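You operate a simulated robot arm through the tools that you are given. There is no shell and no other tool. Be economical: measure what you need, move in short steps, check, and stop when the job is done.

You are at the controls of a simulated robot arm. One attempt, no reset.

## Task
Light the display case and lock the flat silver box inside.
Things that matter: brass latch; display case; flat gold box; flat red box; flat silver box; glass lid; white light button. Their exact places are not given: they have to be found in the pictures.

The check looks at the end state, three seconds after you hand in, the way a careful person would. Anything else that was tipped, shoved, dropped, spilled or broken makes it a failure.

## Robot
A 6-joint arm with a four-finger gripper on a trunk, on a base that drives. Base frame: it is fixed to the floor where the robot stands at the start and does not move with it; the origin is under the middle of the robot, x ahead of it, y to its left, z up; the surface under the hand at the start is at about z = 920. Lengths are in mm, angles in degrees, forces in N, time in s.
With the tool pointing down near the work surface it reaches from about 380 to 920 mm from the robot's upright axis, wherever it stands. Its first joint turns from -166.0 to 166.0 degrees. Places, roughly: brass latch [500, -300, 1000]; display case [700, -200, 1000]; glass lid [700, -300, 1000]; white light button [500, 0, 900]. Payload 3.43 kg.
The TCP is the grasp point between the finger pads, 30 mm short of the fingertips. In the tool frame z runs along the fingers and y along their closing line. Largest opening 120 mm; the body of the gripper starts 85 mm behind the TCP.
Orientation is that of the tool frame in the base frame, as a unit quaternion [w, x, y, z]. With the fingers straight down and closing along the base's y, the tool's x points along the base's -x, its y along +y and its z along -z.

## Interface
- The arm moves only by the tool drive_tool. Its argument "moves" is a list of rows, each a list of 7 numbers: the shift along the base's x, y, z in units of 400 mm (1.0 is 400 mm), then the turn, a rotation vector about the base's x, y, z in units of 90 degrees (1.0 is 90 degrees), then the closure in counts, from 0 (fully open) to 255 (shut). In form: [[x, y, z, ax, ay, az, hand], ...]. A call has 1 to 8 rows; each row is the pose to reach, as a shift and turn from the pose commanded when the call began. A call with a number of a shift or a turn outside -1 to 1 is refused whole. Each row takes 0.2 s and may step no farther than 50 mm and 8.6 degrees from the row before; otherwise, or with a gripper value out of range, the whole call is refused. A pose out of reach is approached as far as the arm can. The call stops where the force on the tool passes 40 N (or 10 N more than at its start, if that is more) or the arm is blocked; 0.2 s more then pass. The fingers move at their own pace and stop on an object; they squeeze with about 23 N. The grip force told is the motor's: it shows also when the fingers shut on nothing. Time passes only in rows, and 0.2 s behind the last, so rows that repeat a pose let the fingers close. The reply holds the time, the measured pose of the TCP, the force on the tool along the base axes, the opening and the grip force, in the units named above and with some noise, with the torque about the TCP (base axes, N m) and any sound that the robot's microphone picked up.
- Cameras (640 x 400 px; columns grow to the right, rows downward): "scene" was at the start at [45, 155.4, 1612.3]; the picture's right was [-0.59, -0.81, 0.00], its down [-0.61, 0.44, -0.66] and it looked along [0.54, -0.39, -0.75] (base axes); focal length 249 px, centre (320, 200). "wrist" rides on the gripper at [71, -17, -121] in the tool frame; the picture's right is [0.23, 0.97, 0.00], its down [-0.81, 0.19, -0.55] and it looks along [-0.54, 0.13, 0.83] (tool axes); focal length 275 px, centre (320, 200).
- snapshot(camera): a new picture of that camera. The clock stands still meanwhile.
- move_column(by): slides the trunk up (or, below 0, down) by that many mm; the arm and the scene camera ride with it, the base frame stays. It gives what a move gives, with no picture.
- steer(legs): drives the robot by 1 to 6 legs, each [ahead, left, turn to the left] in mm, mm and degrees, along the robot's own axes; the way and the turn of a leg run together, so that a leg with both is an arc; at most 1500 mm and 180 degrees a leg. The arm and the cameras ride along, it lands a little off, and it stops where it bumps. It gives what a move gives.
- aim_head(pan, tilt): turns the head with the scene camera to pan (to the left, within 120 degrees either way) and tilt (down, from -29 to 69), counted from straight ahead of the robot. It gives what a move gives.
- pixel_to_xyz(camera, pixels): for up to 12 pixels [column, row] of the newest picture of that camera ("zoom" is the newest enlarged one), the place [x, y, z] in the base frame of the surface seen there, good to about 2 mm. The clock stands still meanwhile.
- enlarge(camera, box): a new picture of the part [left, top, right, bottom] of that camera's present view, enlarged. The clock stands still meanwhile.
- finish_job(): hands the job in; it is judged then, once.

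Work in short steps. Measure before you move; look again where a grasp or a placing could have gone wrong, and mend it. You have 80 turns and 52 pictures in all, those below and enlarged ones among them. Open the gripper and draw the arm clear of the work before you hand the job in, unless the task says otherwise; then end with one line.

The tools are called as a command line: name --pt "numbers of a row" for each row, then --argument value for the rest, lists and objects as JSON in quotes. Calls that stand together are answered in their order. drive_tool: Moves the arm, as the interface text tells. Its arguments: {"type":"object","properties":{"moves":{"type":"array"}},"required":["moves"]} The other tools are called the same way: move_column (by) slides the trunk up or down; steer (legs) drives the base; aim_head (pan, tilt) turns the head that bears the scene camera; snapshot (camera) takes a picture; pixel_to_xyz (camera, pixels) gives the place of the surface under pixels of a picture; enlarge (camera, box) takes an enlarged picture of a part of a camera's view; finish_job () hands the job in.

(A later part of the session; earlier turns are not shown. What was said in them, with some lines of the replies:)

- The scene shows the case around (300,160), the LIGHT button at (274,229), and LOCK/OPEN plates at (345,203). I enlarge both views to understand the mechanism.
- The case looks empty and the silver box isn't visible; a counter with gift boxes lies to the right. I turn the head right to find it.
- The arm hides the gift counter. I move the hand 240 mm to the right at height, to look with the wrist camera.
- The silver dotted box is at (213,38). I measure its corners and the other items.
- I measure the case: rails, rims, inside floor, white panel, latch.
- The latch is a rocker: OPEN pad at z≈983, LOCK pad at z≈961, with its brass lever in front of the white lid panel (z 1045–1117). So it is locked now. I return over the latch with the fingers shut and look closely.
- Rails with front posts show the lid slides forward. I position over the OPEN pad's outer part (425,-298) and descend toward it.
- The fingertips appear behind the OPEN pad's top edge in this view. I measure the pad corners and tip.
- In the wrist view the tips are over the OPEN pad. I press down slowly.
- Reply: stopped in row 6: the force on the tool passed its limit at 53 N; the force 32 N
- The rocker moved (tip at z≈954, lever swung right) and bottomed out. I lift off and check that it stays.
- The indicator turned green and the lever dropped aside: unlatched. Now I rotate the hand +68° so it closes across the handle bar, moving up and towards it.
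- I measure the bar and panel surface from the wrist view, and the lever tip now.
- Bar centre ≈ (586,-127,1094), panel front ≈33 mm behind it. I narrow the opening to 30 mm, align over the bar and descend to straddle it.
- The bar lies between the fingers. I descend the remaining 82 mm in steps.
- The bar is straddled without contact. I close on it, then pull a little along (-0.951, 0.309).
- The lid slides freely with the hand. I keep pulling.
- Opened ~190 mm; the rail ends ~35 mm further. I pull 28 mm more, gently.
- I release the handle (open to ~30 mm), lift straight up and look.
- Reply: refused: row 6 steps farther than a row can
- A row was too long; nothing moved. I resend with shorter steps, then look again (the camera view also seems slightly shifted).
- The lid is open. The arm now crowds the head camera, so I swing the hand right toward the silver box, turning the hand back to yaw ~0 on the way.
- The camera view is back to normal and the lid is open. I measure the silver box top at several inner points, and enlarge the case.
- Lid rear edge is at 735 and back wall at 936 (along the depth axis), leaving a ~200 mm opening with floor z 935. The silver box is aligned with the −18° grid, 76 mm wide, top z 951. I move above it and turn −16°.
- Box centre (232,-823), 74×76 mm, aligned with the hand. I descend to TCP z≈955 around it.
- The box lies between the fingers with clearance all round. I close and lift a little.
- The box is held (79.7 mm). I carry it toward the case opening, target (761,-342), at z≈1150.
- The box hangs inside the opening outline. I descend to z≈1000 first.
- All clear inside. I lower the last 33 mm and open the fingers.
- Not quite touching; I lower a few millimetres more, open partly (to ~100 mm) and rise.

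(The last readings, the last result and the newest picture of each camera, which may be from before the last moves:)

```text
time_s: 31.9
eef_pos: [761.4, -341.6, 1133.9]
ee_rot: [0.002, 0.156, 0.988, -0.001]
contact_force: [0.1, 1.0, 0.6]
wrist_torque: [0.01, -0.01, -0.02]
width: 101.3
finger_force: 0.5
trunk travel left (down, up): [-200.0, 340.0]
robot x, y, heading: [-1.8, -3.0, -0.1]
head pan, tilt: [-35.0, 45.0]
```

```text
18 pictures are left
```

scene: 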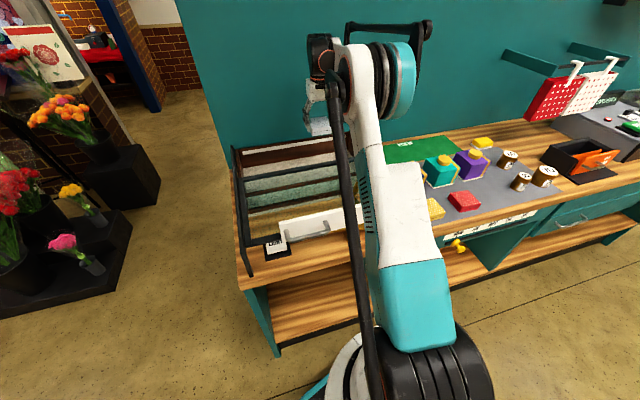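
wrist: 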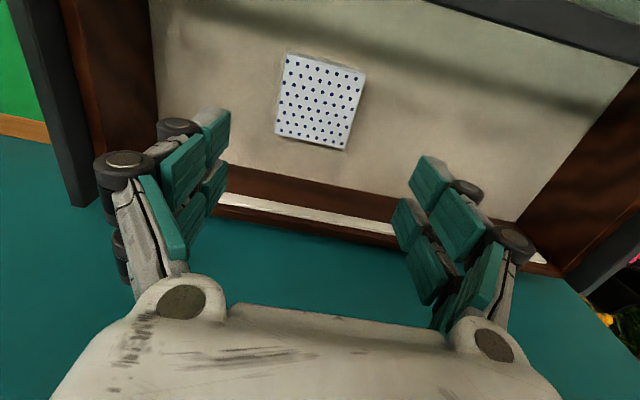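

The silver box rests in the case at around (761,-342). Now I close the lid: fingers shut, move high to in front of the white panel, turning the hand back to about +72°.

drive_tool --pt "-0.05 0.02 0.06 0 0 0.094 120" --pt "-0.14 0.06 0.12 0 0 0.188 255" --pt "-0.24 0.105 0.14 0 0 0.282 255" --pt "-0.34 0.15 0.14 0 0 0.376 255" --pt "-0.44 0.2 0.14 0 0 0.47 255" --pt "-0.54 0.245 0.14 0 0 0.564 255" --pt "-0.64 0.29 0.14 0 0 0.658 255" --pt "-0.74 0.335 0.14 0 0 0.752 255"

drive_tool --pt "-0.09 0.04 0 0 0 0.08 255" --pt "-0.18 0.08 0 0 0 0.16 255" --pt "-0.27 0.125 0 0 0 0.24 255" --pt "-0.28 0.125 -0.08 0 0 0.24 255"

snapshot --camera "wrist"

```text
time_s: 33.7
eef_pos: [464.4, -209.4, 1188.4]
ee_rot: [0.001, -0.422, 0.907, 0.0]
contact_force: [0.7, -0.1, 0.0]
wrist_torque: [0.01, -0.01, 0.0]
width: 0.0
finger_force: 23.4
trunk travel left (down, up): [-200.0, 340.0]
robot x, y, heading: [-1.1, -0.3, 0.1]
head pan, tilt: [-35.0, 45.0]
```

```text
time_s: 34.7
eef_pos: [351.4, -160.5, 1157.5]
ee_rot: [0.002, -0.582, 0.813, 0.001]
contact_force: [-0.3, 0.6, -0.3]
wrist_torque: [-0.02, -0.03, 0.0]
width: 0.0
finger_force: 23.0
trunk travel left (down, up): [-200.0, 340.0]
robot x, y, heading: [2.1, -0.6, -0.2]
head pan, tilt: [-35.0, 45.0]
```

```text
17 pictures are left
```

wrist: 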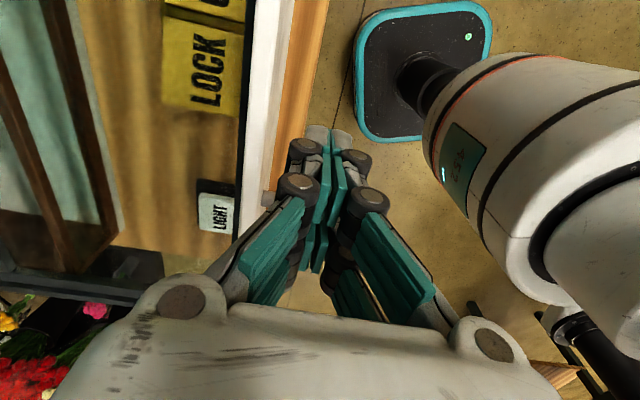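

Fingers are in front of the panel, beside the handle. I lower to z≈1105 and push along (0.951,-0.309).

drive_tool --pt "0 0 -0.06 0 0 0 255" --pt "0 0 -0.13 0 0 0 255" --pt "0.036 -0.0115 -0.13 0 0 0 255" --pt "0.072 -0.023 -0.13 0 0 0 255" --pt "0.13 -0.042 -0.13 0 0 0 255" --pt "0.2 -0.065 -0.13 0 0 0 255" --pt "0.27 -0.0875 -0.13 0 0 0 255"

enlarge --camera "scene" --box '[220, 90, 440, 270]'

```text
time_s: 36.3
eef_pos: [460.9, -194.7, 1104.8]
ee_rot: [0.001, -0.583, 0.812, 0.0]
contact_force: [0.2, 0.0, 1.4]
wrist_torque: [-0.01, 0.02, 0.01]
width: 0.1
finger_force: 22.9
trunk travel left (down, up): [-200.0, 340.0]
robot x, y, heading: [2.5, 4.9, -0.2]
head pan, tilt: [-35.0, 45.0]
```

```text
2.22 times, centred on (330, 180) of scene
```

zoom: 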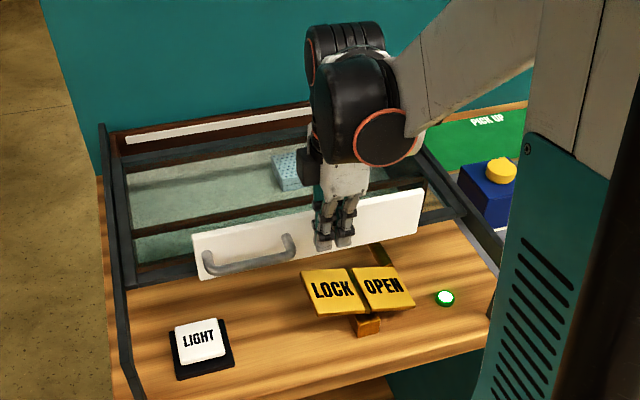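

The lid is following. I push the remaining ~120 mm, slower at the end.

drive_tool --pt "0.07 -0.0227 0 0 0 0 255" --pt "0.14 -0.0455 0 0 0 0 255" --pt "0.2 -0.065 0 0 0 0 255" --pt "0.245 -0.0796 0 0 0 0 255" --pt "0.275 -0.0893 0 0 0 0 255" --pt "0.29 -0.0942 0 0 0 0 255"

enlarge --camera "scene" --box '[220, 90, 440, 270]'

```text
time_s: 37.9
eef_pos: [571.6, -230.3, 1104.1]
ee_rot: [-0.001, -0.584, 0.812, 0.003]
contact_force: [-11.4, 4.5, 1.2]
wrist_torque: [-0.04, -0.18, 0.15]
width: 0.2
finger_force: 22.6
trunk travel left (down, up): [-200.0, 340.0]
robot x, y, heading: [-1.2, 1.2, 0.0]
head pan, tilt: [-35.0, 45.0]
stopped in row 6: the force on the tool passed its limit at 42 N (the readings are from after the stop); the commanded pose is now the measured one
```

```text
2.22 times, centred on (330, 180) of scene
```

zoom: 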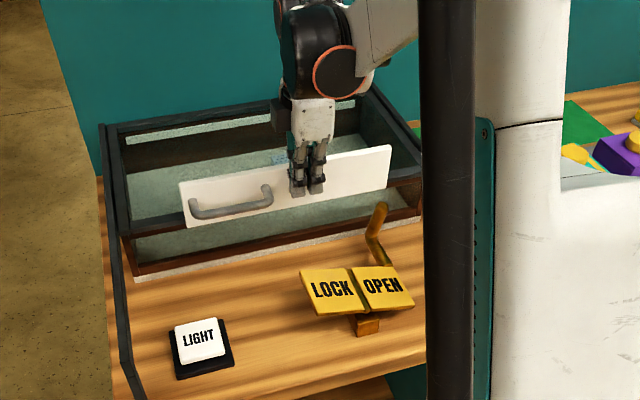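

The lid hit its stop at about the original position. I compare the panel corners with the start.

pixel_to_xyz --camera "zoom" --pixels '[[186, 218], [385, 155], [386, 172], [183, 190], [376, 225], [381, 208]]'

```text
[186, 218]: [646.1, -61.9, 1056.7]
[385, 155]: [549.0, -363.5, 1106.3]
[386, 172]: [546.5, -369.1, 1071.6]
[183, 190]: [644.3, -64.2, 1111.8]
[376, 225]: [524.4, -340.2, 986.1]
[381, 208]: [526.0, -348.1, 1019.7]
```

The lid is fully closed (corners match the start). Next I back off and go above the LOCK pad's outer part at (464,-171).

drive_tool --pt "-0.09 0.03 0.02 0 0 0 255" --pt "-0.18 0.08 0.02 0 0 0 255" --pt "-0.269 0.148 0 0 0 0 255" --pt "-0.269 0.148 -0.08 0 0 0 255" --pt "-0.269 0.148 -0.14 0 0 0 255"

snapshot --camera "wrist"

```text
time_s: 39.1
eef_pos: [465.6, -171.6, 1047.9]
ee_rot: [0.0, -0.583, 0.812, 0.003]
contact_force: [0.2, 0.0, 0.2]
wrist_torque: [-0.02, 0.02, -0.03]
width: 0.2
finger_force: 23.2
trunk travel left (down, up): [-200.0, 340.0]
robot x, y, heading: [0.4, -1.5, 0.1]
head pan, tilt: [-35.0, 45.0]
```

```text
14 pictures are left
```

wrist: 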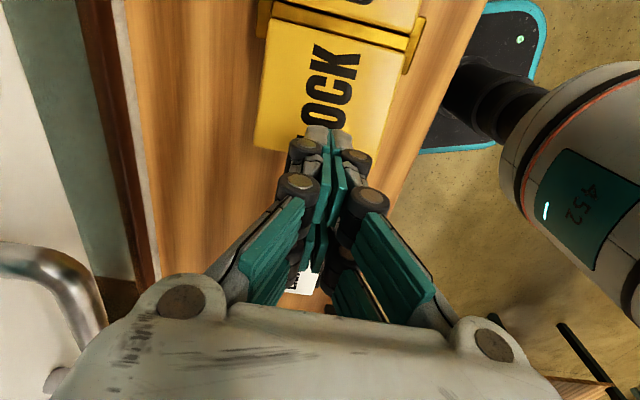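

The tips are over the LOCK pad. I press down slowly.

drive_tool --pt "0 0 -0.05 0 0 0 255" --pt "0 0 -0.08 0 0 0 255" --pt "0 0 -0.11 0 0 0 255" --pt "0 0 -0.135 0 0 0 255" --pt "0 0 -0.155 0 0 0 255" --pt "0 0 -0.175 0 0 0 255" --pt "0 0 -0.19 0 0 0 255"

drive_tool --pt "0 0 0.08 0 0 0 255" --pt "0 0 0.18 0 0 0 255" --pt "0 0 0.28 0 0 0 255"

enlarge --camera "scene" --box '[220, 110, 440, 290]'

```text
time_s: 40.4
eef_pos: [466.3, -171.5, 987.3]
ee_rot: [-0.001, -0.584, 0.812, 0.0]
contact_force: [1.2, 0.8, 27.5]
wrist_torque: [-0.59, 0.13, -0.04]
width: 6.1
finger_force: 33.2
trunk travel left (down, up): [-200.0, 340.0]
robot x, y, heading: [-0.6, 0.9, -0.2]
head pan, tilt: [-35.0, 45.0]
stopped in row 6: the force on the tool passed its limit at 55 N (the readings are from after the stop); the commanded pose is now the measured one
```

```text
time_s: 41.1
eef_pos: [467.8, -172.5, 1099.5]
ee_rot: [0.0, -0.583, 0.812, 0.002]
contact_force: [0.7, -0.5, -0.2]
wrist_torque: [0.01, -0.02, 0.0]
width: 0.0
finger_force: 33.2
trunk travel left (down, up): [-200.0, 340.0]
robot x, y, heading: [-0.6, -0.8, 0.2]
head pan, tilt: [-35.0, 45.0]
```

```text
2.22 times, centred on (330, 200) of scene
```

zoom: 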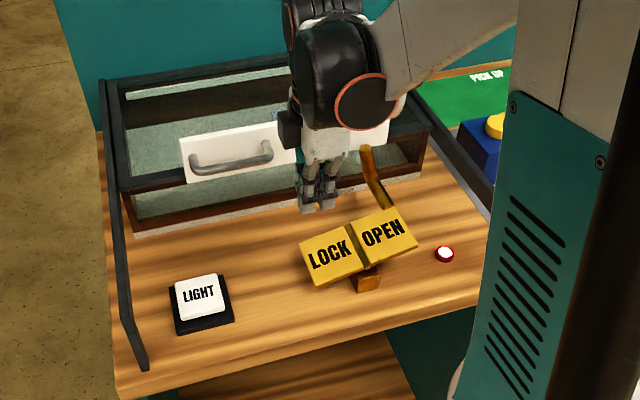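

The latch is locked again (lamp red, lever in front of the panel). Now I measure the light button centre.

pixel_to_xyz --camera "zoom" --pixels '[[199, 298], [182, 285], [216, 281], [221, 311], [184, 315], [175, 328]]'

```text
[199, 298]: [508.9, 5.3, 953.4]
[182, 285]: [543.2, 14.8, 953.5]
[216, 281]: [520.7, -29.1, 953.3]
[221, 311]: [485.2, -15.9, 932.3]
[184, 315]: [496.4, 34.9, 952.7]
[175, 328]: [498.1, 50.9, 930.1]
```

Button centre ≈ (511,3), top z 953. I move above it and come down to just above.

drive_tool --pt "0.03 0.11 0 0 0 0 255" --pt "0.06 0.22 0 0 0 0 255" --pt "0.09 0.33 0 0 0 0 255" --pt "0.107 0.437 0 0 0 0 255" --pt "0.107 0.437 -0.1 0 0 0 255" --pt "0.107 0.437 -0.2 0 0 0 255" --pt "0.107 0.437 -0.255 0 0 0 255"

drive_tool --pt "0 0 -0.02 0 0 0 255" --pt "0 0 -0.035 0 0 0 255" --pt "0 0 -0.05 0 0 0 255" --pt "0 0 -0.06 0 0 0 255" --pt "0 0 -0.07 0 0 0 255"

drive_tool --pt "0 0 0.08 0 0 0 255" --pt "0 0 0.18 0 0 0 255" --pt "0 0 0.3 0 0 0 255" --pt "0 0 0.4 0 0 0 255"

enlarge --camera "scene" --box '[220, 110, 440, 290]'

```text
time_s: 42.8
eef_pos: [510.2, 3.3, 994.8]
ee_rot: [0.0, -0.584, 0.812, 0.002]
contact_force: [-1.0, -0.7, -0.3]
wrist_torque: [0.01, 0.0, -0.01]
width: 0.2
finger_force: 34.1
trunk travel left (down, up): [-200.0, 340.0]
robot x, y, heading: [-1.7, -3.7, 0.1]
head pan, tilt: [-35.0, 45.0]
```

```text
time_s: 43.9
eef_pos: [509.4, 2.7, 971.6]
ee_rot: [0.001, -0.584, 0.812, -0.001]
contact_force: [1.5, 0.1, 39.0]
wrist_torque: [-0.05, -0.02, -0.07]
width: 6.1
finger_force: 33.7
trunk travel left (down, up): [-200.0, 340.0]
robot x, y, heading: [-2.7, 0.4, 0.2]
head pan, tilt: [-35.0, 45.0]
heard: click
stopped in row 5: the force on the tool passed its limit at 46 N (the readings are from after the stop); the commanded pose is now the measured one
```

```text
time_s: 44.9
eef_pos: [510.6, 3.5, 1130.5]
ee_rot: [0.001, -0.583, 0.812, 0.001]
contact_force: [-1.0, -0.5, -0.4]
wrist_torque: [0.0, -0.07, 0.0]
width: 0.2
finger_force: 33.4
trunk travel left (down, up): [-200.0, 340.0]
robot x, y, heading: [-2.9, 2.8, -0.1]
head pan, tilt: [-35.0, 45.0]
```

```text
2.22 times, centred on (330, 200) of scene
```

zoom: 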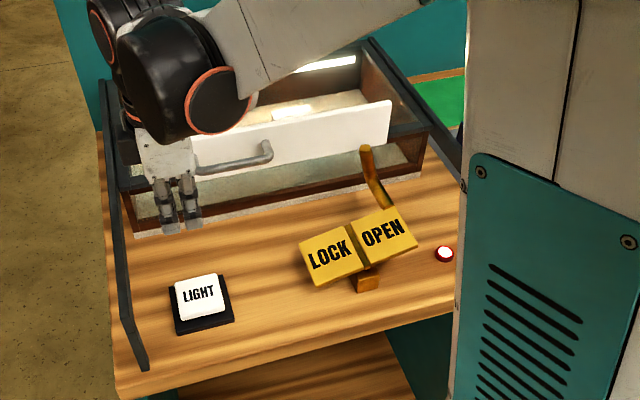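

Click heard and the case light is on. I open the gripper and draw the arm up and off to the right, near its start pose.

drive_tool --pt "0 0 0.1 0 0 0 255" --pt "0 0 0.2 0 0 0 255" --pt "0 -0.1 0.25 0 0 -0.09 120" --pt "0 -0.22 0.25 0 0 -0.18 0" --pt "0 -0.34 0.25 0 0 -0.27 0" --pt "-0.03 -0.45 0.25 0 0 -0.36 0" --pt "-0.06 -0.56 0.25 0 0 -0.45 0" --pt "-0.1 -0.67 0.25 0 0 -0.54 0"

drive_tool --pt "-0.06 -0.1 0 0 0 -0.09 0" --pt "-0.12 -0.2 0 0 0 -0.18 0" --pt "-0.18 -0.3 0 0 0 -0.25 0" --pt "-0.24 -0.4 0 0 0 -0.25 0" --pt "-0.3 -0.5 0 0 0 -0.25 0" --pt "-0.36 -0.6 0 0 0 -0.25 0" --pt "-0.42 -0.7 0 0 0 -0.25 0" --pt "-0.46 -0.8 0 0 0 -0.25 0"

snapshot --camera "scene"

enlarge --camera "scene" --box '[220, 110, 440, 290]'

snapshot --camera "wrist"

```text
time_s: 46.7
eef_pos: [471.8, -267.1, 1230.5]
ee_rot: [0.001, -0.197, 0.98, 0.001]
contact_force: [0.0, 0.0, 0.5]
wrist_torque: [0.02, 0.02, -0.03]
width: 120.1
finger_force: 0.1
trunk travel left (down, up): [-200.0, 340.0]
robot x, y, heading: [-5.3, -0.5, -0.3]
head pan, tilt: [-35.0, 45.0]
```

```text
time_s: 48.5
eef_pos: [286.3, -585.7, 1231.0]
ee_rot: [0.001, -0.002, 1.0, 0.001]
contact_force: [0.0, -0.4, -0.2]
wrist_torque: [0.02, 0.03, 0.03]
width: 119.9
finger_force: 0.0
trunk travel left (down, up): [-200.0, 340.0]
robot x, y, heading: [1.6, 1.7, -0.0]
head pan, tilt: [-35.0, 45.0]
```

```text
11 pictures are left
```

scene: 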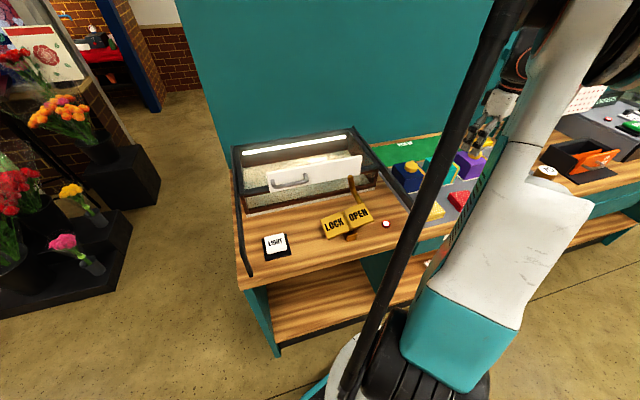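

```text
2.22 times, centred on (330, 200) of scene
```

zoom: 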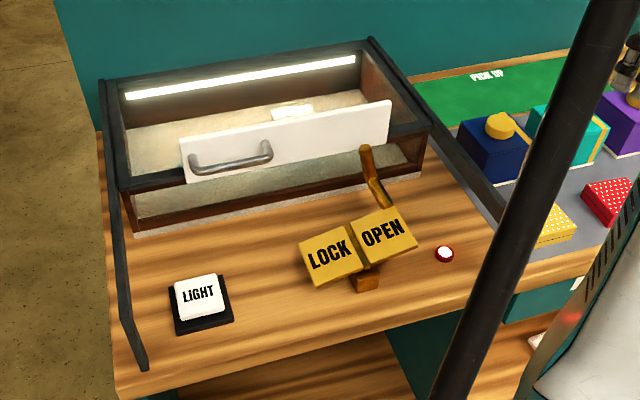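

```text
9 pictures are left
```

wrist: 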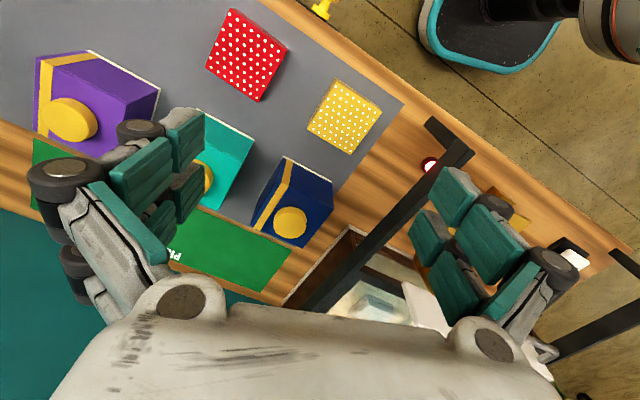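

The light is on, the box is inside under the closed lid, the latch is locked with its lamp red, and the other boxes are undisturbed. The gripper is open and clear, so I hand in.

finish_job

```text
The job is handed in.
```

The flat silver box is in the display case with the light on, the lid closed and the brass latch locked; the job is handed in.
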